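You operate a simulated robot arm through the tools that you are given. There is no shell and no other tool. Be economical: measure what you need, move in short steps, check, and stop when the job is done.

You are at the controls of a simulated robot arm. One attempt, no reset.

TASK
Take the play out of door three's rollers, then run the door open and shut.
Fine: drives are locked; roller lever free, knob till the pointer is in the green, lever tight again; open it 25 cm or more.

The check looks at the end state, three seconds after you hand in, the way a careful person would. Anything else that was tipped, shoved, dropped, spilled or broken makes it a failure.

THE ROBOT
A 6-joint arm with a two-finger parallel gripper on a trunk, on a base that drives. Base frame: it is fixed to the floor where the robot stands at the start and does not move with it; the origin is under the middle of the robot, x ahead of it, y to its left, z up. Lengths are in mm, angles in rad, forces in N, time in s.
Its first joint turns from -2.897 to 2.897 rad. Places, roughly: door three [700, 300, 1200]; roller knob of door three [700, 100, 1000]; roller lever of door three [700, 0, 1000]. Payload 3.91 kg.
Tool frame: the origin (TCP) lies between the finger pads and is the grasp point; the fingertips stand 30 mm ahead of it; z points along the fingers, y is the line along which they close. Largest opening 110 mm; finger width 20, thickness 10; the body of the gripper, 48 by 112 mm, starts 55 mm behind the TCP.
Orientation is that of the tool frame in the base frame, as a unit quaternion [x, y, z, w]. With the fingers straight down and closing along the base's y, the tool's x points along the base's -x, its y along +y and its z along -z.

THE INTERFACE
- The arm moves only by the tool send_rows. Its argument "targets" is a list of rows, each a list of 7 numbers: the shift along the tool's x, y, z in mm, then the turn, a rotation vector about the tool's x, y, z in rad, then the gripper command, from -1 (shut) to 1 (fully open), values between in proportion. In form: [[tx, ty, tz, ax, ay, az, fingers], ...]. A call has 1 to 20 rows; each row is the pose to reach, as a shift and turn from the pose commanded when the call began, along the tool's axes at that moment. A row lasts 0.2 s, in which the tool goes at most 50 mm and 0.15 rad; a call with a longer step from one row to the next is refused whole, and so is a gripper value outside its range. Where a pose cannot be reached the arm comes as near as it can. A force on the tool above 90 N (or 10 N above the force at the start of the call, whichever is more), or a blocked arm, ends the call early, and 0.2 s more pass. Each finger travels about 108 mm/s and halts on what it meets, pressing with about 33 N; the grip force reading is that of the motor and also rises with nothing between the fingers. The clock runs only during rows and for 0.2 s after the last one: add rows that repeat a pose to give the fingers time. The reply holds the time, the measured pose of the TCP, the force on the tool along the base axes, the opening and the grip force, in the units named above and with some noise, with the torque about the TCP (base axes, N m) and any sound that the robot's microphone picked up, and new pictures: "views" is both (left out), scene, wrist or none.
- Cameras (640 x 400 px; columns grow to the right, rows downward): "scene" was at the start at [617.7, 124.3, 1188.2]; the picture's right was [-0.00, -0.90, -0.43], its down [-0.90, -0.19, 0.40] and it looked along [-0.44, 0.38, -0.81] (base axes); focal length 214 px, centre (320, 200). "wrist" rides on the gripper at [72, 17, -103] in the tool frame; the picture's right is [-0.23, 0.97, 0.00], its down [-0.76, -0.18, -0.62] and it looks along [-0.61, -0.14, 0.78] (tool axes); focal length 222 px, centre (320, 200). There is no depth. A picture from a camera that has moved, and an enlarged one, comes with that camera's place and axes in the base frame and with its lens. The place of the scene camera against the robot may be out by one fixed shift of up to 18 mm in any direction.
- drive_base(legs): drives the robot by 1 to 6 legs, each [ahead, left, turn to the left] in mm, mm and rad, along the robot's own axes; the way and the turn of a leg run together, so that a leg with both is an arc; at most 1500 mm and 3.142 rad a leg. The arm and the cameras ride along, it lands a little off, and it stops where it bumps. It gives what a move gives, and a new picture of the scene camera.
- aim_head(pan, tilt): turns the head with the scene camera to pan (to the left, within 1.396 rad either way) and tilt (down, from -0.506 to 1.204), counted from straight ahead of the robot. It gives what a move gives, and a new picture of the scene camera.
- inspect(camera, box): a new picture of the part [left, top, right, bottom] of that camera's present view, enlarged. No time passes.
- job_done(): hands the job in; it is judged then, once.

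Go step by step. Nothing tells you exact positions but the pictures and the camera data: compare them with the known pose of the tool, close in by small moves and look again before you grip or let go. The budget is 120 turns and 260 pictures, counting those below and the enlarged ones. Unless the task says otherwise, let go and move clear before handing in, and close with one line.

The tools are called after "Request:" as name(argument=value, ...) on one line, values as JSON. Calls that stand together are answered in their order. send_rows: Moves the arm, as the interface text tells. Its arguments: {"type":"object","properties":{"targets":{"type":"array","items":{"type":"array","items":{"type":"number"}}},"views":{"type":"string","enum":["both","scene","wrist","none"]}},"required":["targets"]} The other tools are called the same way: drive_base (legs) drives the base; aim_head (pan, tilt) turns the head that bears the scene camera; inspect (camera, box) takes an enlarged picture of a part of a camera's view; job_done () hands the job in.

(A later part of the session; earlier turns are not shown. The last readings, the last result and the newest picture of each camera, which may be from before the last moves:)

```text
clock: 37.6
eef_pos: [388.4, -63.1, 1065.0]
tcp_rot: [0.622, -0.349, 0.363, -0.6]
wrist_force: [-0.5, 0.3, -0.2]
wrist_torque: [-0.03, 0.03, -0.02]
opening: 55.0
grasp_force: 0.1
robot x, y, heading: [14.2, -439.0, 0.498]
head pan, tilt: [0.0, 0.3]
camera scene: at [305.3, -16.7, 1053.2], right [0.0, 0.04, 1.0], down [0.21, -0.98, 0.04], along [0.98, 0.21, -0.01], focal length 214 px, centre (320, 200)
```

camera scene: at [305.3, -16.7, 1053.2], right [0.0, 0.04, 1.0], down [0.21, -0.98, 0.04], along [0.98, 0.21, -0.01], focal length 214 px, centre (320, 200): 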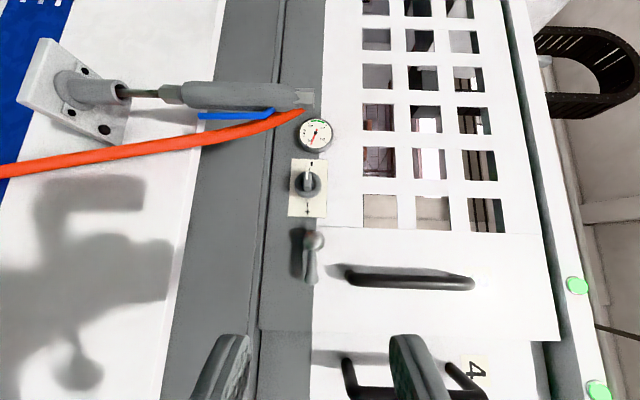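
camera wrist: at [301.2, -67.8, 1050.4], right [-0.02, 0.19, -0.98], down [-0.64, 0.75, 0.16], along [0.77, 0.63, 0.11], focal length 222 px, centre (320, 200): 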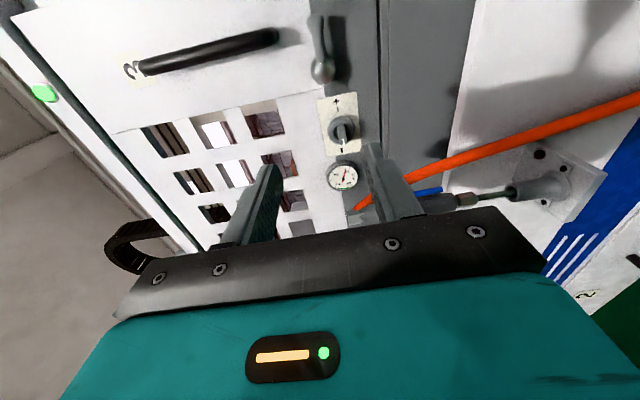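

The oblique stance is good: gripper axis runs well right of the wand. I approach the knob to about 90 mm short.

Request:
send_rows(targets=[[1, 6, 45, 0, 0, 0, 0], [2, 12, 90, 0, 0, 0, 0], [3, 18, 135, 0, 0, 0, 0], [4, 25, 180, 0, 0, 0, 0], [4, 25, 225, 0, 0, 0, 0], [4, 25, 267, 0, 0, 0, 0]])

```text
clock: 39.0
eef_pos: [621.2, 66.5, 1033.4]
tcp_rot: [0.621, -0.348, 0.363, -0.601]
wrist_force: [0.5, 0.0, 0.7]
wrist_torque: [0.01, 0.05, 0.04]
opening: 55.0
grasp_force: 0.0
robot x, y, heading: [7.2, -437.2, 0.499]
head pan, tilt: [0.0, 0.3]
camera scene: at [539.1, 112.1, 1024.1], right [0.0, 0.04, 1.0], down [0.21, -0.98, 0.04], along [0.98, 0.21, -0.01], focal length 214 px, centre (320, 200)
camera wrist: at [566.6, -47.8, 1021.7], right [-0.11, 0.16, -0.98], down [-0.92, 0.36, 0.16], along [0.38, 0.92, 0.11], focal length 222 px, centre (320, 200)
```

scene: 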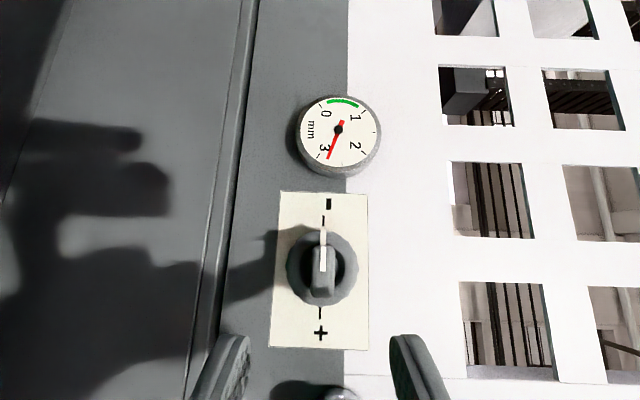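
wrist: 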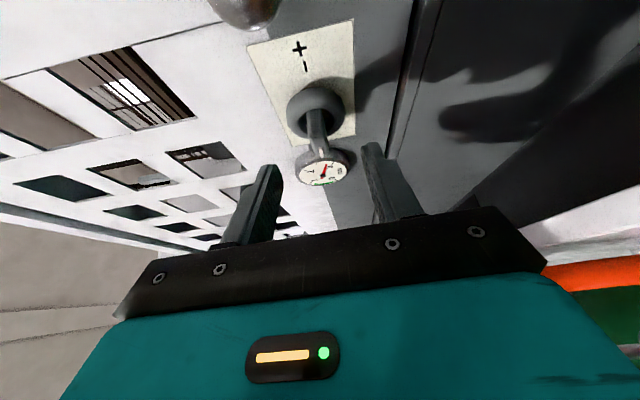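

Bar is centred between the fingers vertically. I advance about 61 mm, watching for contact.

Request:
send_rows(targets=[[3, 1, 30, 0, 0, 0, 0], [5, 1, 45, 0, 0, 0, 0], [5, 1, 53, 0, 0, 0, 0], [5, 1, 61, 0, 0, 0, 0]])

```text
clock: 40.0
eef_pos: [677.6, 89.7, 1032.1]
tcp_rot: [0.622, -0.349, 0.363, -0.599]
wrist_force: [-2.6, -1.2, 1.8]
wrist_torque: [0.05, -0.14, -0.01]
opening: 56.0
grasp_force: 1.6
robot x, y, heading: [9.6, -439.3, 0.506]
head pan, tilt: [0.0, 0.3]
camera scene: at [594.3, 136.5, 1021.5], right [0.0, 0.04, 1.0], down [0.21, -0.98, 0.04], along [0.98, 0.21, -0.01], focal length 214 px, centre (320, 200)
camera wrist: at [621.9, -23.4, 1019.0], right [-0.11, 0.16, -0.98], down [-0.92, 0.36, 0.16], along [0.38, 0.92, 0.11], focal length 222 px, centre (320, 200)
```

scene: 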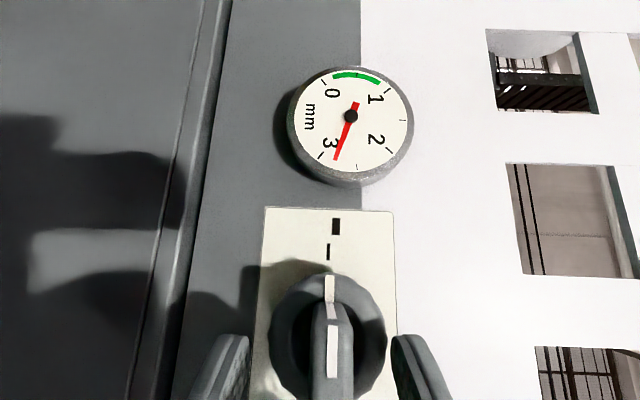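
wrist: 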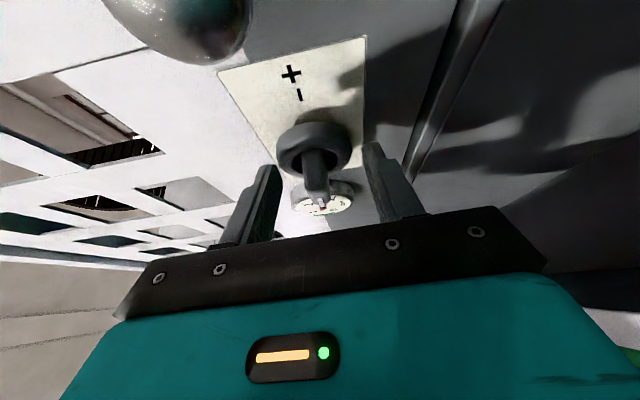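

The tips just overlap the round flange. I retreat 14 mm, centre on the bar, and close on the bar only.

Request:
send_rows(targets=[[0, -2, -14, 0, 0, 0, 0], [0, -2, -14, 0, 0, 0, -0.5], [0, -2, -14, 0, 0, 0, -1], [0, -2, -14, 0, 0, 0, -1], [0, -2, -14, 0, 0, 0, -1]])

```text
clock: 41.2
eef_pos: [665.4, 83.1, 1036.2]
tcp_rot: [0.621, -0.349, 0.365, -0.6]
wrist_force: [7.4, 3.7, 16.6]
wrist_torque: [0.95, 0.12, 0.04]
opening: 14.1
grasp_force: 44.9
robot x, y, heading: [5.7, -435.3, 0.499]
head pan, tilt: [0.0, 0.3]
camera scene: at [583.7, 128.9, 1024.9], right [0.0, 0.04, 1.0], down [0.21, -0.98, 0.04], along [0.98, 0.21, 0.0], focal length 214 px, centre (320, 200)
camera wrist: at [611.1, -31.0, 1022.2], right [-0.11, 0.16, -0.98], down [-0.92, 0.36, 0.16], along [0.38, 0.92, 0.11], focal length 222 px, centre (320, 200)
```

scene: 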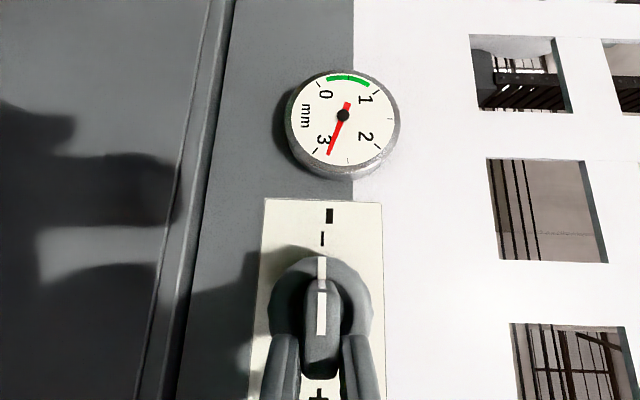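
wrist: 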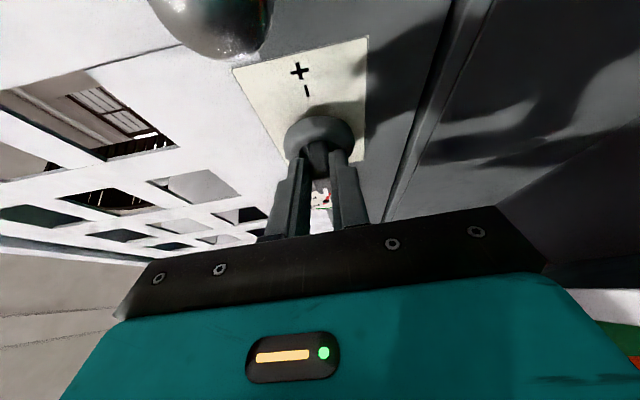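

The bar is gripped. I try turning clockwise by about 0.3 rad about the knob's axis and read the gauge.

Request:
send_rows(targets=[[-0.2, 1.5, 0.1, 0.037, 0, 0.065, -1], [-0.4, 3.4, 0.2, 0.074, 0, 0.13, -1], [-0.8, 5.2, 0.4, 0.111, 0, 0.196, -1], [-1.3, 7.0, 0.7, 0.148, 0, 0.261, -1]])

```text
clock: 42.2
eef_pos: [665.8, 83.6, 1029.5]
tcp_rot: [-0.524, 0.399, -0.307, 0.687]
wrist_force: [24.8, 13.6, 40.2]
wrist_torque: [0.75, 0.02, -0.03]
opening: 13.5
grasp_force: 45.2
robot x, y, heading: [8.5, -435.7, 0.501]
head pan, tilt: [0.0, 0.3]
camera scene: at [583.5, 127.8, 1034.2], right [0.0, -0.26, 0.96], down [0.21, -0.94, -0.26], along [0.98, 0.2, 0.06], focal length 214 px, centre (320, 200)
camera wrist: at [611.2, -21.4, 982.1], right [-0.11, 0.45, -0.89], down [-0.92, 0.3, 0.26], along [0.38, 0.84, 0.38], focal length 222 px, centre (320, 200)
```

scene: 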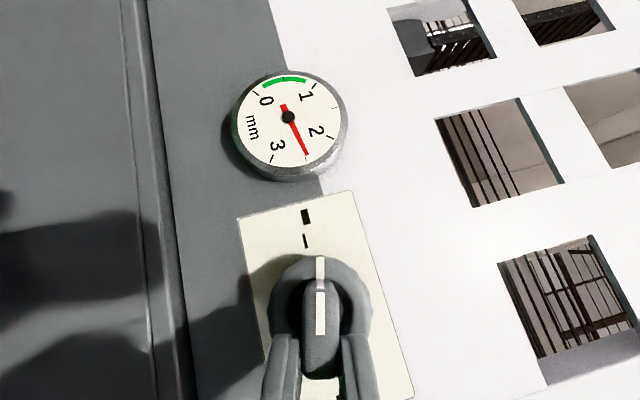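
wrist: 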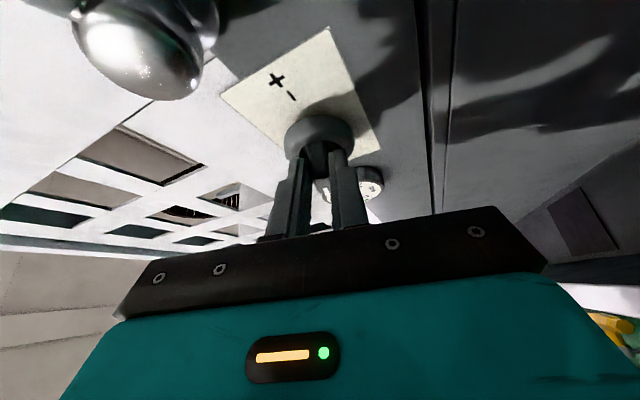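

Clockwise reduces play: about 3.25 → 2.5 mm for 0.3 rad. I need roughly 0.75 rad more; I continue with roll about the tool axis so the gripper's tail doesn't drop onto the hose.

Request:
send_rows(targets=[[-0.1, 1.4, 0, 0, 0, 0.1, -1], [-0.25, 2.8, 0.1, 0, 0, 0.2, -1], [-0.6, 4.1, 0.3, 0, 0, 0.3, -1], [-1, 5.5, 0.5, 0, 0, 0.4, -1]])

```text
clock: 43.2
eef_pos: [665.0, 85.0, 1023.5]
tcp_rot: [-0.435, 0.496, -0.164, 0.734]
wrist_force: [-4.8, -5.9, 31.4]
wrist_torque: [0.65, -1.73, 0.38]
opening: 16.7
grasp_force: 44.9
robot x, y, heading: [12.0, -435.1, 0.505]
head pan, tilt: [0.0, 0.3]
camera scene: at [585.2, 116.5, 1058.6], right [0.19, -0.57, 0.8], down [0.18, -0.78, -0.6], along [0.97, 0.26, -0.05], focal length 214 px, centre (320, 200)
camera wrist: at [603.8, -1.4, 954.0], right [-0.29, 0.71, -0.65], down [-0.86, 0.11, 0.51], along [0.43, 0.7, 0.57], focal length 222 px, centre (320, 200)
```

scene: 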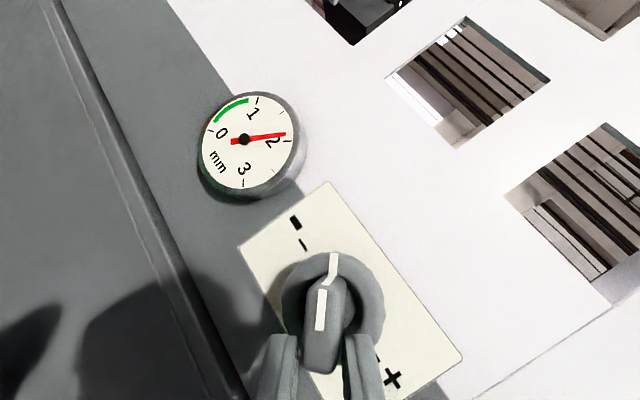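
wrist: 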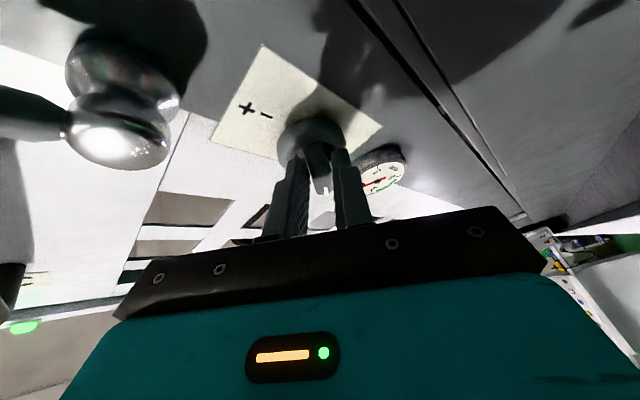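

Gauge is now about 1.85 and the knob follows. I continue the same way by 0.4 rad.

Request:
send_rows(targets=[[-0.1, 1.5, 0.3, 0, 0, 0.1, -1], [-0.2, 3.0, 0.7, 0, 0, 0.2, -1], [-0.5, 4.4, 1.2, 0, 0, 0.3, -1], [-0.9, 5.8, 1.5, 0, 0, 0.4, -1]])

```text
clock: 44.2
eef_pos: [663.9, 91.3, 1018.0]
tcp_rot: [-0.329, 0.572, -0.015, 0.751]
wrist_force: [-12.3, -3.9, 13.0]
wrist_torque: [0.27, -1.29, 0.14]
opening: 18.4
grasp_force: 44.8
robot x, y, heading: [9.9, -439.6, 0.498]
head pan, tilt: [0.0, 0.3]
camera scene: at [593.6, 99.4, 1075.2], right [0.35, -0.78, 0.51], down [0.07, -0.52, -0.85], along [0.93, 0.34, -0.13], focal length 214 px, centre (320, 200)
camera wrist: at [592.3, 27.3, 934.6], right [-0.42, 0.85, -0.3], down [-0.74, -0.13, 0.66], along [0.52, 0.5, 0.69], focal length 222 px, centre (320, 200)
```

scene: 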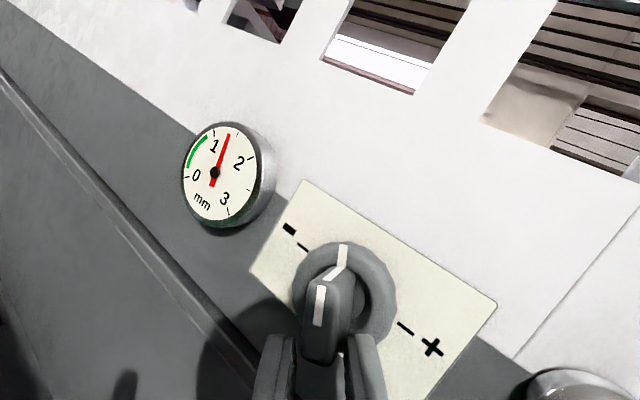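
wrist: 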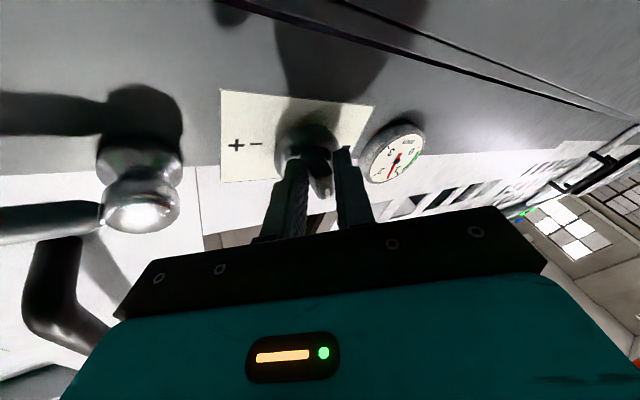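

Gauge about 1.35. Another 0.45 rad should bring it into the green.

Request:
send_rows(targets=[[-0.3, 1.4, 0.6, 0, 0, 0.1, -1], [-0.6, 2.8, 1.3, 0, 0, 0.2, -1], [-1.1, 4.2, 2.0, 0, 0, 0.3, -1], [-1.7, 5.5, 2.7, 0, 0, 0.4, -1], [-2, 6.1, 3, 0, 0, 0.45, -1]])

```text
clock: 45.4
eef_pos: [662.9, 98.7, 1015.6]
tcp_rot: [-0.193, 0.632, 0.152, 0.735]
wrist_force: [-34.4, -3.8, -21.6]
wrist_torque: [-0.26, -0.55, 0.18]
opening: 19.9
grasp_force: 44.9
robot x, y, heading: [10.6, -435.9, 0.499]
head pan, tilt: [0.0, 0.3]
camera scene: at [608.6, 75.7, 1084.5], right [0.47, -0.88, 0.09], down [-0.11, -0.16, -0.98], along [0.88, 0.45, -0.17], focal length 214 px, centre (320, 200)
camera wrist: at [576.2, 63.7, 929.8], right [-0.49, 0.86, 0.14], down [-0.58, -0.44, 0.69], along [0.65, 0.26, 0.71], focal length 222 px, centre (320, 200)
```

scene: 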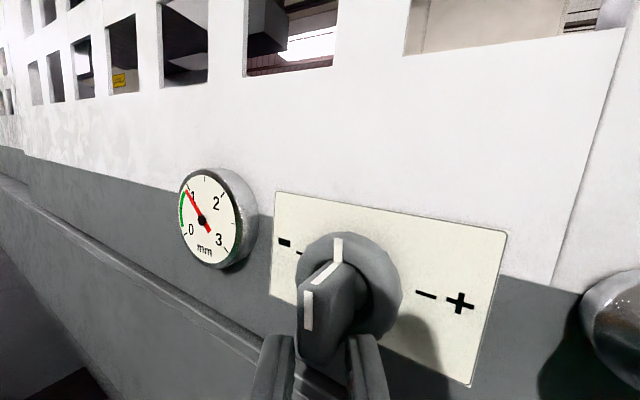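
wrist: 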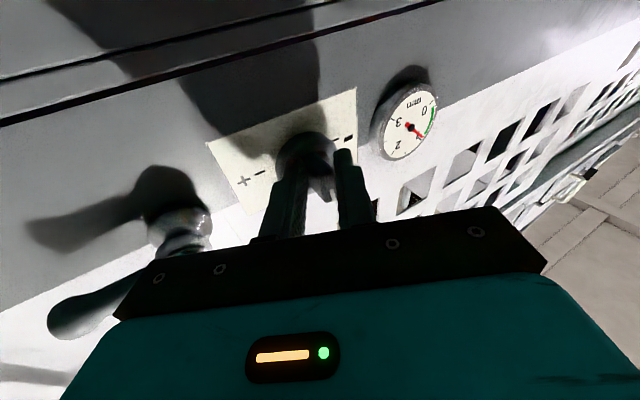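

Request:
inspect(camera="scene", box=[160, 155, 270, 275])

```text
3.33 times, centred on (215, 215) of scene
camera zoom: at [608.6, 75.7, 1084.5], right [0.47, -0.88, 0.09], down [-0.11, -0.16, -0.98], along [0.88, 0.45, -0.17], focal length 715 px, centre (670, 150)
```

zoom: 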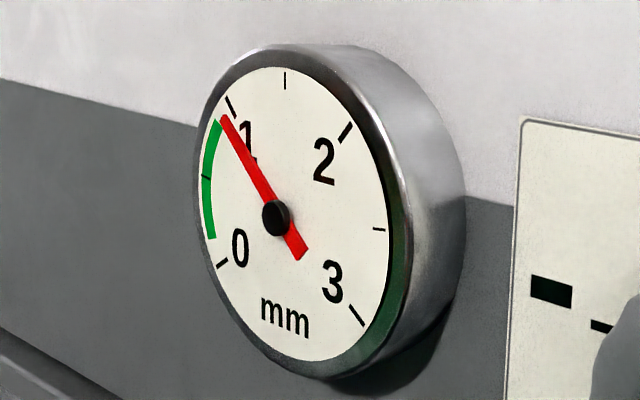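

Pointer is at about 0.92, just above the green (0.2–0.85). I turn about 0.25 rad more, relieving the push on the flange.

Request:
send_rows(targets=[[-0.5, 1.8, 0.0, 0, 0, 0.1, -1], [-0.9, 3.4, 0.2, 0, 0, 0.18, -1], [-1.3, 4.7, 0.5, 0, 0, 0.26, -1]], views="scene")

Request:
inspect(camera="scene", box=[120, 130, 330, 300])

```text
clock: 46.2
eef_pos: [663.1, 102.5, 1020.0]
tcp_rot: [-0.109, 0.65, 0.247, 0.71]
wrist_force: [-23.9, -1.2, -18.6]
wrist_torque: [-0.23, -0.73, -0.33]
opening: 19.8
grasp_force: 44.8
robot x, y, heading: [8.7, -438.5, 0.498]
head pan, tilt: [0.0, 0.3]
camera scene: at [618.1, 60.7, 1086.2], right [0.49, -0.85, -0.17], down [-0.23, 0.06, -0.97], along [0.84, 0.52, -0.17], focal length 214 px, centre (320, 200)
```

scene: 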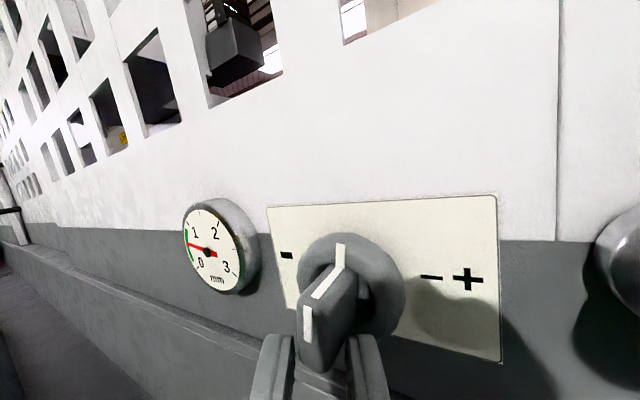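

```text
2.35 times, centred on (225, 215) of scene
camera zoom: at [618.1, 60.7, 1086.2], right [0.49, -0.85, -0.17], down [-0.23, 0.06, -0.97], along [0.84, 0.52, -0.17], focal length 505 px, centre (544, 165)
```

zoom: 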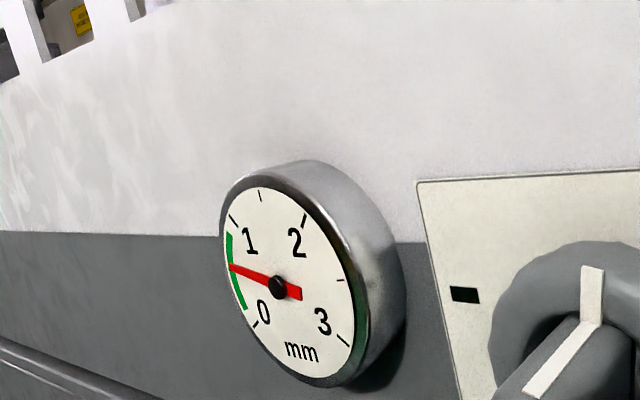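

The pointer sits mid-green (~0.5). I release and back straight out along the tool axis.

Request:
send_rows(targets=[[0, 0, 0, 0, 0, 0, -0.5], [0, 0, 0, 0, 0, 0, -0.2], [0, 0, 0, 0, 0, 0, -0.2], [0, 0, -30, 0, 0, 0, -0.2], [0, 0, -75, 0, 0, 0, -0.2], [0, 0, -120, 0, 0, 0, -0.2], [0, 0, -165, 0, 0, 0, -0.2], [0, 0, -210, 0, 0, 0, -0.2]])

Request:
inspect(camera="scene", box=[160, 100, 400, 260])

```text
clock: 48.0
eef_pos: [479.7, 0.9, 989.2]
tcp_rot: [-0.109, 0.651, 0.246, 0.71]
wrist_force: [1.5, -0.4, -1.2]
wrist_torque: [-0.02, -0.01, 0.0]
opening: 43.8
grasp_force: 0.0
robot x, y, heading: [10.8, -434.6, 0.497]
head pan, tilt: [0.0, 0.3]
camera scene: at [435.3, -40.7, 1056.5], right [0.49, -0.86, -0.17], down [-0.23, 0.06, -0.97], along [0.84, 0.52, -0.17], focal length 214 px, centre (320, 200)
camera wrist: at [383.3, -17.7, 907.6], right [-0.49, 0.79, 0.38], down [-0.48, -0.61, 0.63], along [0.73, 0.12, 0.67], focal length 222 px, centre (320, 200)
```

scene: 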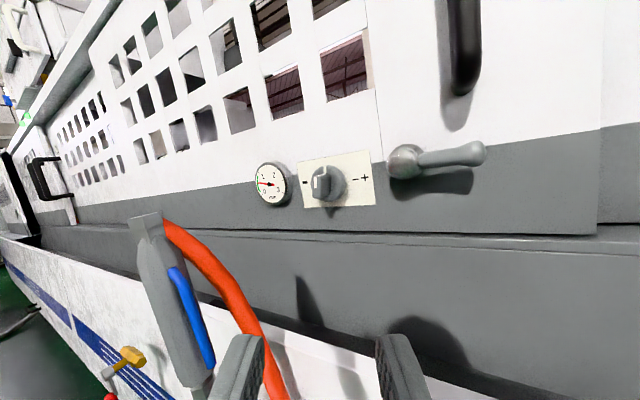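
wrist: 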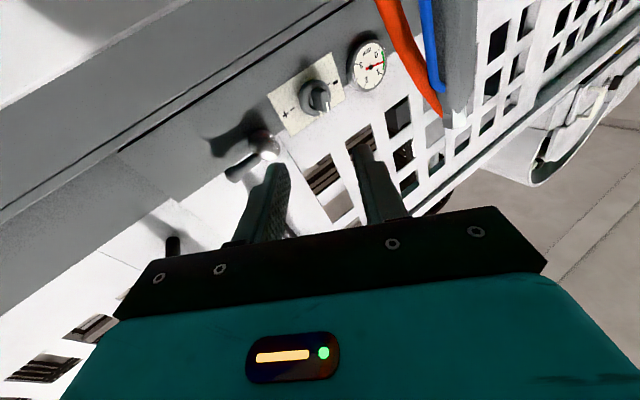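

```text
2.50 times, centred on (280, 180) of scene
camera zoom: at [435.3, -40.7, 1056.5], right [0.49, -0.86, -0.17], down [-0.23, 0.06, -0.97], along [0.84, 0.52, -0.17], focal length 536 px, centre (420, 250)
```

zoom: 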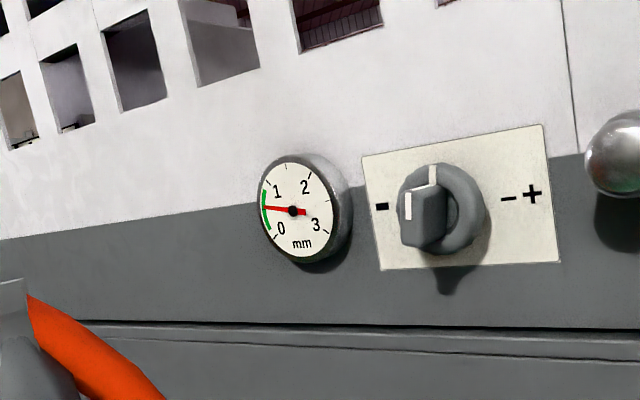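

Gauge stays in the green. Now I retract and raise the arm, undo the roll, and go back to the earlier stance to tighten the lever.

Request:
send_rows(targets=[[-20, 3, -40, 0, 0, 0, 0], [-40, 7, -70, 0, 0, -0.1, 0], [-59, 10, -103, 0, 0, -0.24, 0], [-59, 10, -103, 0, 0, -0.38, 0], [-59, 10, -103, 0, 0, -0.52, 0], [-59, 10, -103, 0, 0, -0.66, 0], [-59, 10, -103, 0, 0, -0.8, 0], [-59, 10, -103, 0, 0, -0.94, 0], [-59, 10, -103, 0, 0, -1.08, 0], [-59, 10, -103, 0, 0, -1.22, 0], [-59, 10, -103, 0, 0, -1.36, 0], [-59, 10, -103, 0, 0, -1.51, 0]], views="none")

Request:
drive_base(legs=[[-101, 55, 0], [0, 0, -0.5], [0, 286, 0]])

```text
clock: 50.6
eef_pos: [383.0, -50.9, 1037.8]
tcp_rot: [-0.526, 0.399, -0.308, 0.685]
wrist_force: [0.1, 0.4, 0.8]
wrist_torque: [-0.03, -0.01, 0.01]
opening: 55.1
grasp_force: 0.1
robot x, y, heading: [10.2, -439.7, 0.499]
head pan, tilt: [0.0, 0.3]
```

```text
clock: 54.8
eef_pos: [412.8, 5.8, 1038.7]
tcp_rot: [-0.408, 0.517, -0.469, 0.588]
wrist_force: [0.2, 0.1, -0.5]
wrist_torque: [-0.01, 0.01, 0.0]
opening: 55.0
grasp_force: 0.0
robot x, y, heading: [-100.7, -147.6, -0.003]
head pan, tilt: [0.0, 0.3]
camera scene: at [365.0, 78.8, 1043.4], right [-0.13, -0.23, 0.97], down [-0.27, -0.93, -0.25], along [0.95, -0.29, 0.06], focal length 214 px, centre (320, 200)
```

scene: 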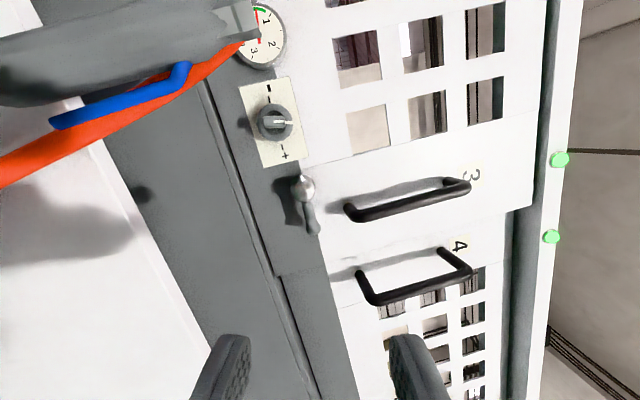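

I correct the residual orientation and go to a point in front of the horizontal lever arm.

Request:
send_rows(targets=[[24, 1, 10, -0.067, 0, -0.115, 0], [47, 3.3, 40, -0.134, 0, -0.229, 0], [47, 3.3, 85, -0.134, 0, -0.229, 0], [47, 3.3, 130, -0.134, 0, -0.229, 0], [47, 3.3, 160, -0.134, 0, -0.229, 0], [47, 3.3, 187, -0.134, 0, -0.229, 0]])

```text
clock: 56.2
eef_pos: [599.1, -36.2, 1051.1]
tcp_rot: [0.503, -0.497, 0.498, -0.502]
wrist_force: [-0.4, 0.0, 0.6]
wrist_torque: [-0.01, 0.0, 0.02]
opening: 54.9
grasp_force: 0.1
robot x, y, heading: [-99.0, -152.5, -0.006]
head pan, tilt: [0.0, 0.3]
camera scene: at [551.3, 38.2, 1042.2], right [0.0, 0.0, 1.0], down [-0.29, -0.96, 0.0], along [0.96, -0.29, 0.0], focal length 214 px, centre (320, 200)
camera wrist: at [495.5, -109.0, 1033.9], right [0.0, 0.23, -0.97], down [-0.63, 0.76, 0.18], along [0.78, 0.61, 0.14], focal length 222 px, centre (320, 200)
```

scene: 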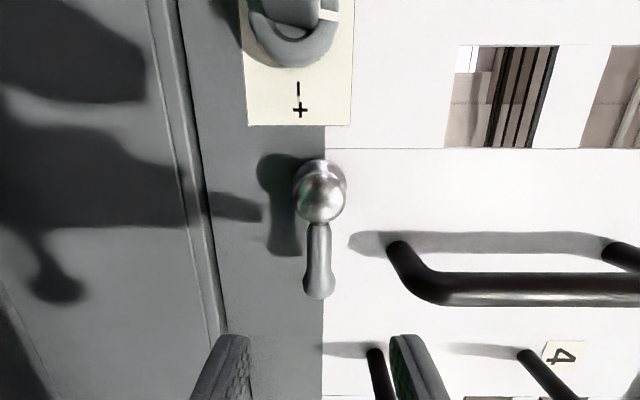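
wrist: 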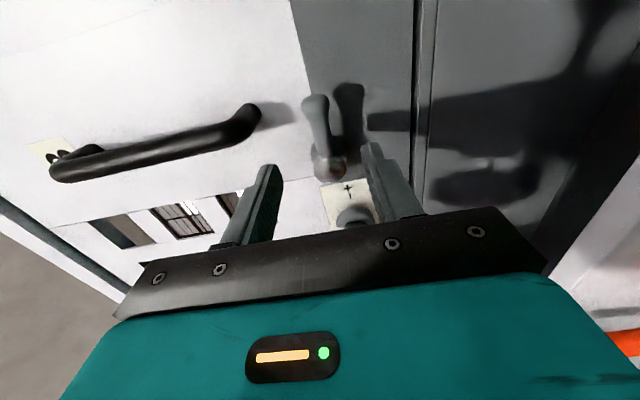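

Request:
send_rows(targets=[[3, 0, 45, 0, 0, 0, 0], [4, 0, 75, 0, 0, 0, 0], [4, 0, 93, 0, 0, 0, 0], [4, 0, 93, 0, 0, 0, -0.4], [4, 0, 93, 0, 0, 0, -1], [4, 0, 93, 0, 0, 0, -1], [4, 0, 93, 0, 0, 0, -1]])

```text
clock: 57.8
eef_pos: [693.2, -42.9, 1046.9]
tcp_rot: [0.503, -0.498, 0.498, -0.502]
wrist_force: [15.0, 0.0, 21.8]
wrist_torque: [1.02, -0.07, 0.1]
opening: 16.6
grasp_force: 45.3
robot x, y, heading: [-96.7, -150.1, -0.002]
head pan, tilt: [0.0, 0.3]
camera scene: at [646.1, 31.9, 1039.3], right [0.0, 0.0, 1.0], down [-0.29, -0.96, 0.0], along [0.96, -0.29, 0.0], focal length 214 px, centre (320, 200)
camera wrist: at [590.2, -115.3, 1030.6], right [0.0, 0.23, -0.97], down [-0.63, 0.76, 0.18], along [0.78, 0.61, 0.14], focal length 222 px, centre (320, 200)
```

scene: 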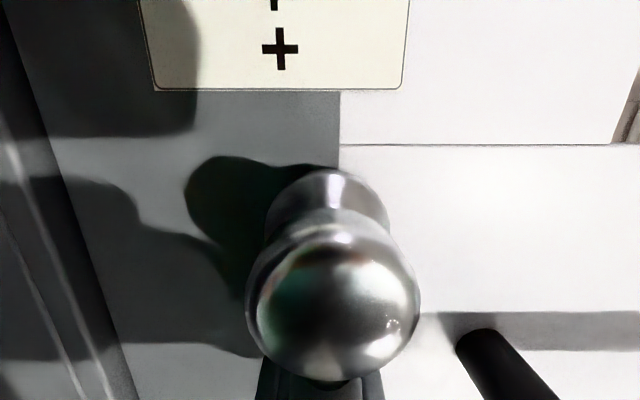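
wrist: 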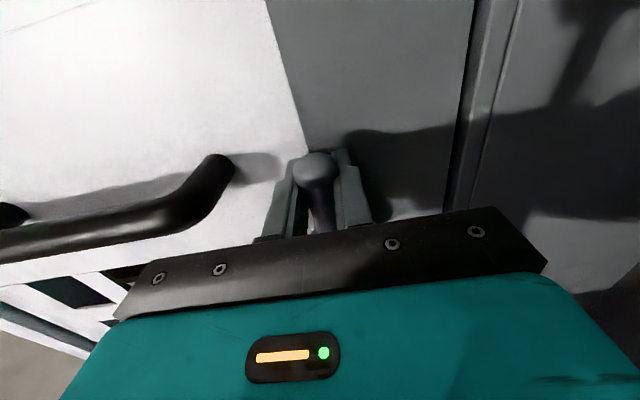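

Lever gripped. I turn it clockwise back toward hanging-down (tight).

Request:
send_rows(targets=[[-0.8, 6.3, 0, 0, 0, 0.15, -1], [-2.5, 12.3, 0, 0, 0, 0.3, -1], [-5.1, 18.1, 0, 0, 0, 0.45, -1], [-8.5, 23.4, 0, 0, 0, 0.6, -1], [-12.6, 28.1, 0, 0, 0, 0.75, -1], [-17.5, 32.1, 0, 0, 0, 0.9, -1], [-22.8, 35.4, 0, 0, 0, 1.05, -1], [-28.6, 37.9, 0, 0, 0, 1.2, -1]])

```text
clock: 59.6
eef_pos: [692.7, -12.7, 1006.9]
tcp_rot: [-0.134, 0.697, -0.126, 0.694]
wrist_force: [0.1, 3.4, -39.6]
wrist_torque: [-0.98, -0.33, -0.66]
opening: 17.4
grasp_force: 45.2
robot x, y, heading: [-100.9, -151.7, -0.011]
head pan, tilt: [0.0, 0.3]
camera scene: at [646.3, 9.6, 1076.4], right [0.01, -0.93, 0.36], down [-0.3, -0.35, -0.89], along [0.95, -0.1, -0.28], focal length 214 px, centre (320, 200)
camera wrist: at [588.4, -23.4, 934.7], right [-0.01, 0.99, -0.14], down [-0.62, 0.1, 0.78], along [0.79, 0.1, 0.61], focal length 222 px, centre (320, 200)
```

scene: 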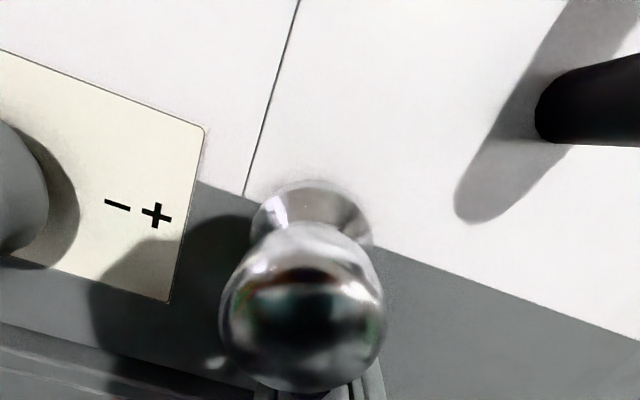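
wrist: 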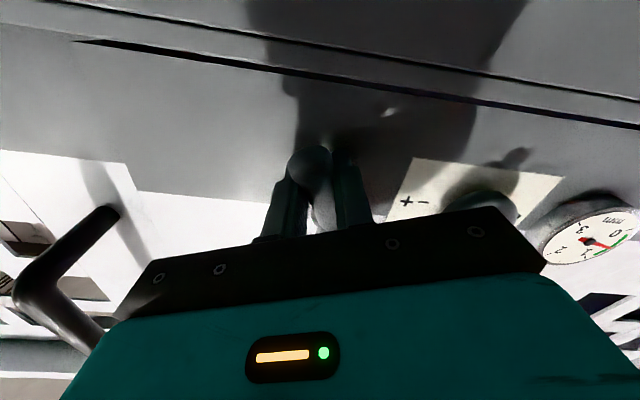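

Force is mainly radial; I finish the last ~0.37 rad with a little overshoot to seat it tight.

Request:
send_rows(targets=[[0.6, 4.5, 0, 0, 0, 0.12, -1], [-0.4, 9, 0, 0, 0, 0.25, -1], [-2, 13, 0, 0, 0, 0.37, -1], [-3.2, 16.0, 0, 0, 0, 0.44, -1]])

```text
clock: 60.6
eef_pos: [691.4, 2.4, 1007.2]
tcp_rot: [0.022, 0.708, 0.026, 0.705]
wrist_force: [-8.1, -4.5, -29.8]
wrist_torque: [-0.99, 0.19, -0.48]
opening: 17.1
grasp_force: 44.7
robot x, y, heading: [-100.7, -153.6, -0.008]
head pan, tilt: [0.0, 0.3]
camera scene: at [646.3, -11.4, 1081.3], right [0.01, -1.0, -0.07], down [-0.3, 0.06, -0.95], along [0.95, 0.03, -0.3], focal length 214 px, centre (320, 200)
camera wrist: at [588.3, 23.6, 936.4], right [-0.01, 0.96, 0.29], down [-0.62, -0.23, 0.75], along [0.79, -0.18, 0.59], focal length 222 px, centre (320, 200)
```

scene: 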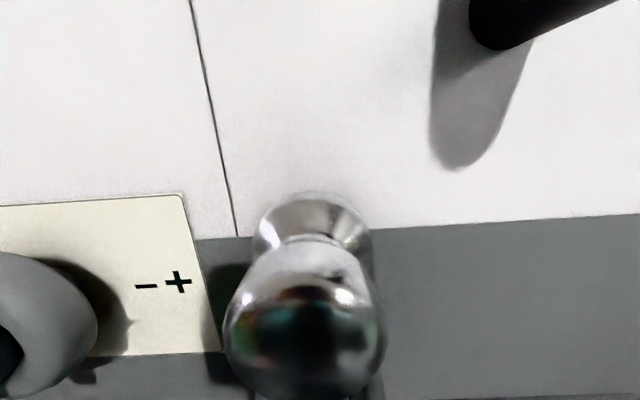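
wrist: 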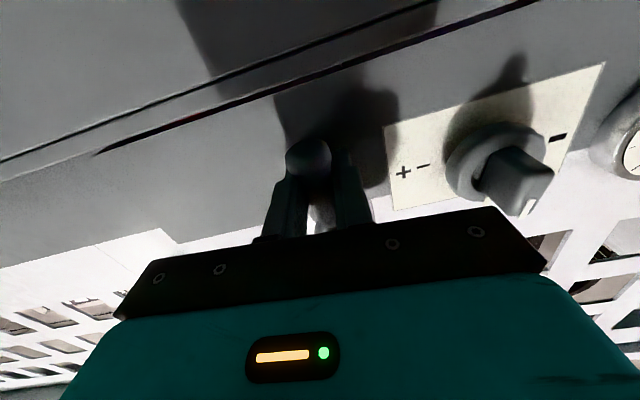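

I push slightly further to confirm the stop.

Request:
send_rows(targets=[[2, 2, 0, 0, 0, 0.05, -1], [2, 5, 0, 0, 0, 0.1, -1]], views="none")

```text
clock: 61.2
eef_pos: [694.1, 6.4, 1008.5]
tcp_rot: [0.056, 0.705, 0.062, 0.705]
wrist_force: [-12.4, -3.2, -6.0]
wrist_torque: [-1.25, -0.22, -0.46]
opening: 19.5
grasp_force: 44.6
robot x, y, heading: [-100.0, -149.1, -0.003]
head pan, tilt: [0.0, 0.3]
```

Request:
send_rows(targets=[[0, 0, 0, 0, 0, 0, -0.4], [0, 0, 0, 0, 0, 0, 0], [0, 0, 0, 0, 0, 0, 0], [0, 0, -40, 0, 0, -0.08, 0], [0, 0, -85, 0, 0, -0.16, 0], [0, 0, -125, 0, 0, -0.16, 0]])

Request:
inspect(camera="scene", box=[20, 60, 420, 310])

```text
clock: 62.6
eef_pos: [567.9, 5.4, 1004.8]
tcp_rot: [-0.002, 0.708, 0.006, 0.706]
wrist_force: [1.2, 0.1, -0.4]
wrist_torque: [-0.02, -0.01, 0.02]
opening: 55.0
grasp_force: 0.0
robot x, y, heading: [-97.5, -150.3, -0.003]
head pan, tilt: [0.0, 0.3]
camera scene: at [522.5, -1.6, 1079.1], right [0.01, -1.0, -0.01], down [-0.3, 0.0, -0.95], along [0.95, 0.01, -0.3], focal length 214 px, centre (320, 200)
camera wrist: at [464.6, 23.9, 932.8], right [-0.01, 0.97, 0.23], down [-0.62, -0.19, 0.76], along [0.79, -0.14, 0.6], focal length 222 px, centre (320, 200)
```

scene: 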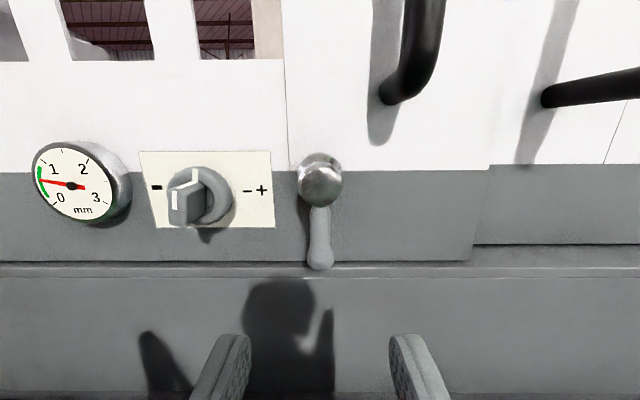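
wrist: 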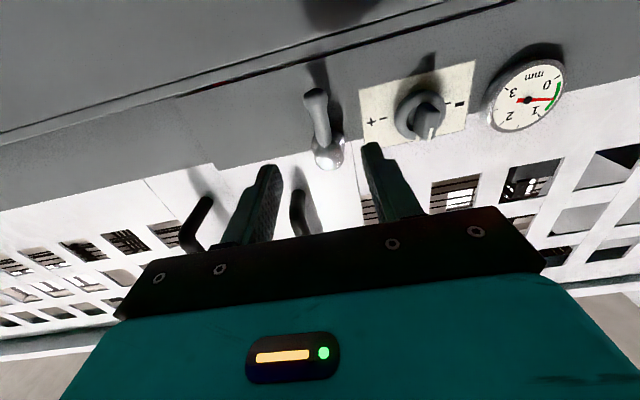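

```text
1.60 times, centred on (220, 185) of scene
camera zoom: at [522.5, -1.6, 1079.1], right [0.01, -1.0, -0.01], down [-0.3, 0.0, -0.95], along [0.95, 0.01, -0.3], focal length 343 px, centre (480, 224)
```

zoom: 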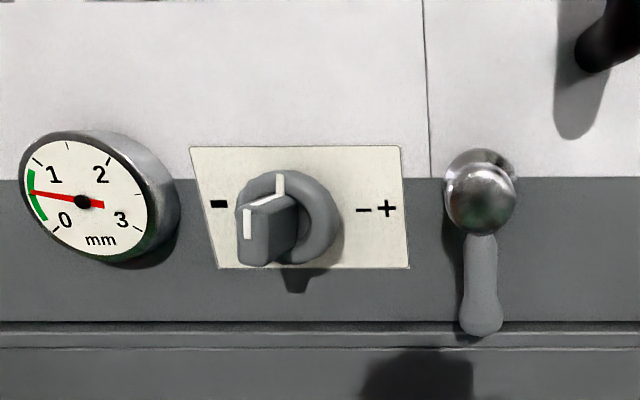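

Lever hangs straight again and the gauge is mid-green. Now the door handle: I raise the tool to z≈1215 in front of it.

Request:
send_rows(targets=[[0, 0, -30, 0, 0, 0, 0], [-45, -10, -30, 0, 0, 0, 0], [-90, -20, -30, 0, 0, 0, 0], [-130, -30, -30, 0, 0, 0, 0], [-170, -40, -30, 0, 0, 0, 0], [-210, -48, -30, 0, 0, 0, 0]])

```text
clock: 64.0
eef_pos: [537.3, -48.7, 1217.2]
tcp_rot: [-0.001, 0.708, 0.006, 0.706]
wrist_force: [0.3, 0.4, 0.0]
wrist_torque: [0.0, -0.04, -0.01]
opening: 55.0
grasp_force: 0.0
robot x, y, heading: [-101.1, -154.1, -0.002]
head pan, tilt: [0.0, 0.3]
camera scene: at [491.6, -57.0, 1291.6], right [0.01, -1.0, -0.01], down [-0.3, 0.0, -0.95], along [0.95, 0.01, -0.3], focal length 214 px, centre (320, 200)
camera wrist: at [433.7, -31.6, 1145.3], right [-0.01, 0.97, 0.23], down [-0.62, -0.19, 0.76], along [0.79, -0.14, 0.6], focal length 222 px, centre (320, 200)
```

scene: 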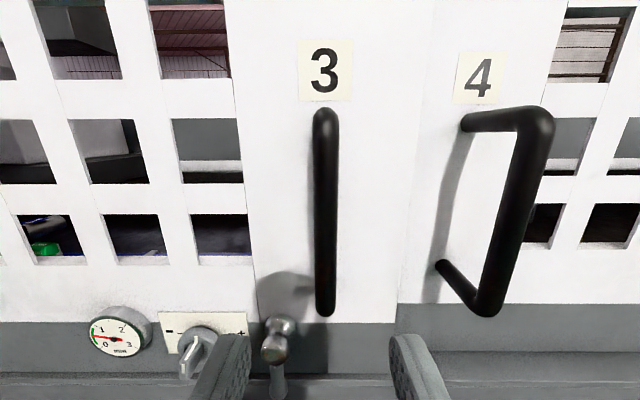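
wrist: 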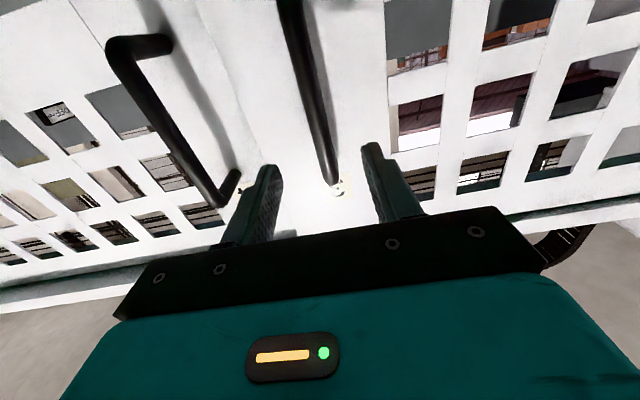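

Handle bar of door three: about x 685, y −52, z 1135–1310. I advance so the fingers straddle it and close.

Request:
send_rows(targets=[[0, -3, 45, 0, 0, 0, 0], [0, -3, 90, 0, 0, 0, 0], [0, -3, 120, 0, 0, 0, 0], [0, -3, 142, 0, 0, 0, 0]])

```text
clock: 65.0
eef_pos: [682.0, -50.2, 1216.5]
tcp_rot: [-0.001, 0.708, 0.007, 0.706]
wrist_force: [-0.8, 0.3, 0.6]
wrist_torque: [-0.02, 0.02, 0.02]
opening: 54.8
grasp_force: 0.1
robot x, y, heading: [-99.3, -150.3, -0.008]
head pan, tilt: [0.0, 0.3]
camera scene: at [635.4, -56.8, 1289.4], right [0.01, -1.0, -0.01], down [-0.3, 0.01, -0.95], along [0.95, 0.01, -0.3], focal length 214 px, centre (320, 200)
camera wrist: at [577.6, -31.2, 1143.1], right [-0.01, 0.97, 0.24], down [-0.62, -0.19, 0.76], along [0.78, -0.14, 0.6], focal length 222 px, centre (320, 200)
```

scene: 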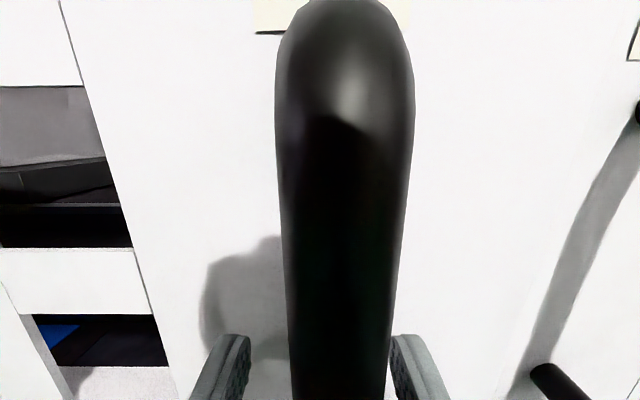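
wrist: 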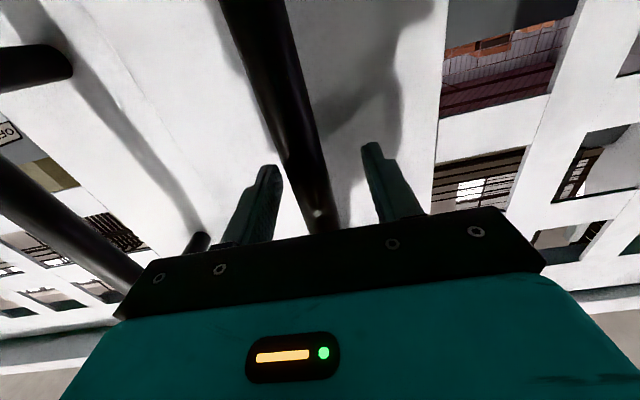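

Request:
send_rows(targets=[[0, -4, 0, 0, 0, 0, 0], [0, -4, 0, 0, 0, 0, -0.5], [0, -4, 0, 0, 0, 0, -1], [0, -4, 0, 0, 0, 0, -1], [0, -4, 0, 0, 0, 0, -1]], views="scene")

```text
clock: 66.2
eef_pos: [681.9, -52.0, 1214.9]
tcp_rot: [0.0, 0.708, 0.005, 0.706]
wrist_force: [0.3, -1.8, 0.1]
wrist_torque: [-0.67, -0.05, -0.03]
opening: 21.7
grasp_force: 45.4
robot x, y, heading: [-100.3, -150.6, -0.006]
head pan, tilt: [0.0, 0.3]
camera scene: at [635.6, -60.7, 1288.6], right [0.01, -1.0, -0.01], down [-0.3, 0.0, -0.95], along [0.95, 0.01, -0.3], focal length 214 px, centre (320, 200)
```

scene: 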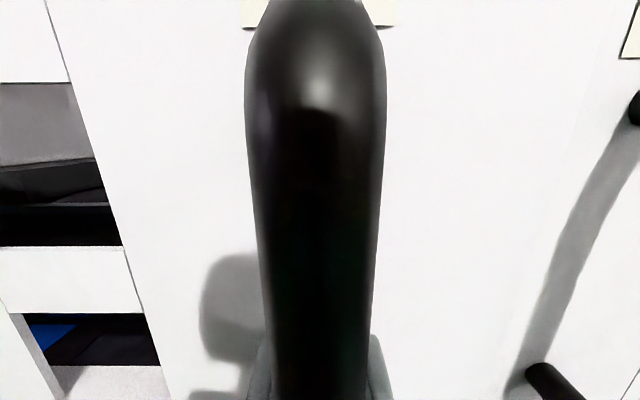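

The handle is gripped. I test a short pull to the left (+y).

Request:
send_rows(targets=[[0, 10, 0, 0, 0, 0, -1], [0, 25, 0, 0, 0, 0, -1], [0, 40, 0, 0, 0, 0, -1], [0, 60, 0, 0, 0, 0, -1]])

```text
clock: 67.2
eef_pos: [682.6, 8.2, 1214.6]
tcp_rot: [0.0, 0.708, 0.005, 0.706]
wrist_force: [33.9, 2.2, 21.0]
wrist_torque: [-0.48, 0.05, -0.01]
opening: 21.9
grasp_force: 45.0
robot x, y, heading: [-100.1, -152.9, -0.005]
head pan, tilt: [0.0, 0.3]
camera scene: at [635.5, 0.7, 1288.5], right [0.01, -1.0, -0.01], down [-0.3, 0.0, -0.95], along [0.95, 0.01, -0.3], focal length 214 px, centre (320, 200)
camera wrist: at [577.6, 26.1, 1142.2], right [-0.01, 0.97, 0.23], down [-0.62, -0.19, 0.76], along [0.79, -0.14, 0.6], focal length 222 px, centre (320, 200)
```

scene: 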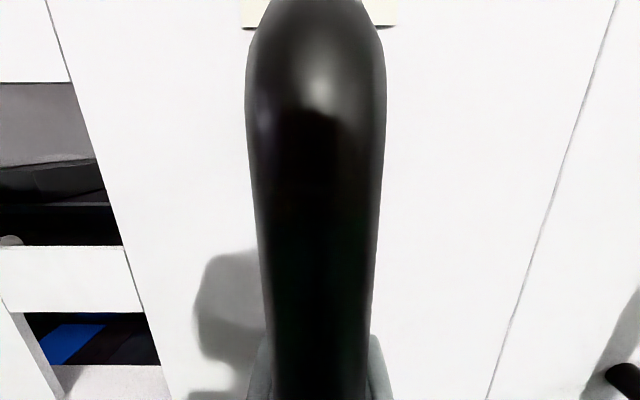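
wrist: 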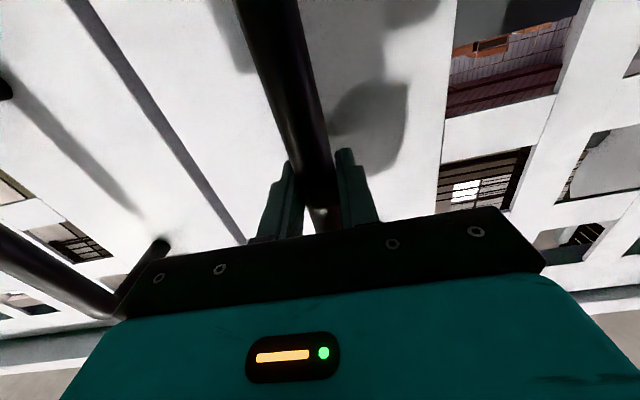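

The door rolls. I continue left to about +190 mm and watch forces.

Request:
send_rows(targets=[[0, 20, -0.5, 0, 0, 0, -1], [0, 40, -0.5, 0, 0, 0, -1], [0, 60, -0.5, 0, 0, 0, -1], [0, 80, -0.5, 0, 0, 0, -1], [0, 100, -0.5, 0, 0, 0, -1], [0, 120, -0.5, 0, 0, 0, -1], [0, 130, -0.5, 0, 0, 0, -1]])

```text
clock: 68.8
eef_pos: [680.1, 139.1, 1214.6]
tcp_rot: [-0.001, 0.709, 0.006, 0.705]
wrist_force: [40.5, -0.6, 6.1]
wrist_torque: [-0.53, -0.13, 0.01]
opening: 21.6
grasp_force: 45.3
robot x, y, heading: [-98.1, -152.2, 0.002]
head pan, tilt: [0.0, 0.3]
camera scene: at [633.3, 131.0, 1287.9], right [0.01, -1.0, -0.01], down [-0.3, 0.0, -0.95], along [0.95, 0.01, -0.3], focal length 214 px, centre (320, 200)
camera wrist: at [575.2, 156.5, 1141.8], right [-0.01, 0.97, 0.23], down [-0.62, -0.19, 0.76], along [0.79, -0.14, 0.6], focal length 222 px, centre (320, 200)
```

scene: 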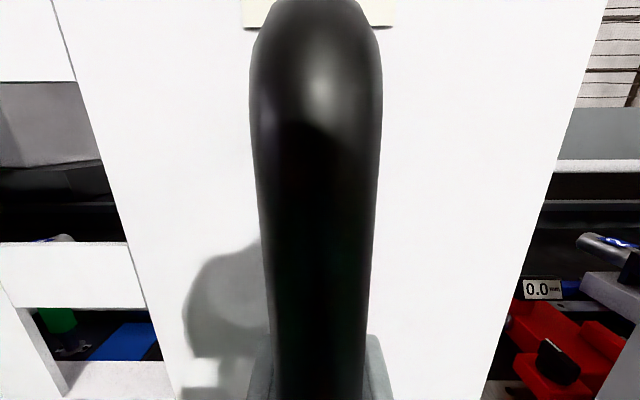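
wrist: 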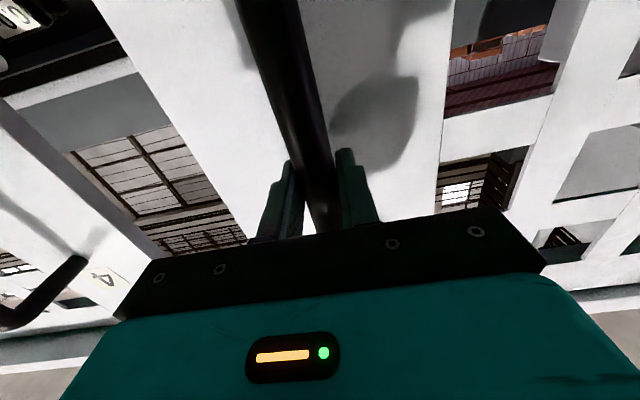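

190 mm so far. I relieve the x load and go to about 290 mm.

Request:
send_rows(targets=[[0, 15, 1, 0, 0, 0, -1], [0, 35, 2, 0, 0, 0, -1], [0, 55, 2, 0, 0, 0, -1], [0, 75, 2, 0, 0, 0, -1], [0, 95, 2, 0, 0, 0, -1], [0, 105, 2, 0, 0, 0, -1]])

```text
clock: 70.2
eef_pos: [680.9, 246.4, 1216.0]
tcp_rot: [-0.002, 0.709, 0.006, 0.705]
wrist_force: [-10.2, 1.2, -40.0]
wrist_torque: [-0.41, 0.01, 0.06]
opening: 21.9
grasp_force: 44.6
robot x, y, heading: [-102.5, -148.7, -0.005]
head pan, tilt: [0.0, 0.3]
camera scene: at [633.7, 238.7, 1290.5], right [0.01, -1.0, -0.01], down [-0.3, 0.0, -0.95], along [0.95, 0.01, -0.3], focal length 214 px, centre (320, 200)
camera wrist: at [575.5, 264.0, 1144.3], right [-0.01, 0.97, 0.23], down [-0.62, -0.19, 0.76], along [0.79, -0.14, 0.6], focal length 222 px, centre (320, 200)
```

scene: 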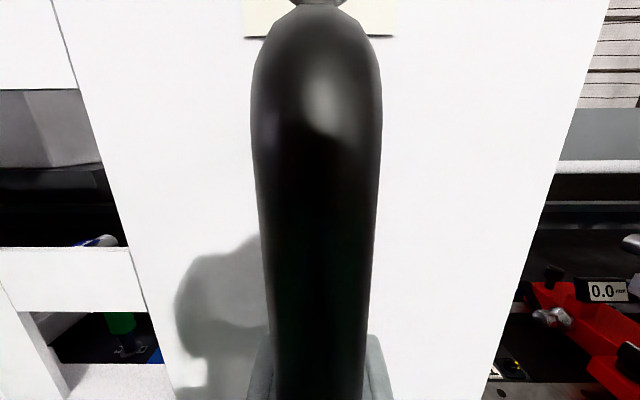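
wrist: 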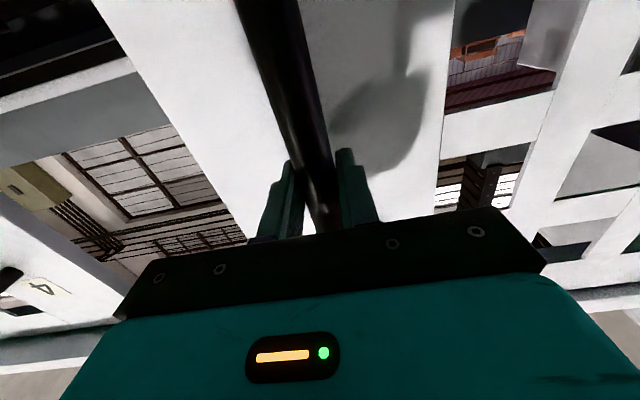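

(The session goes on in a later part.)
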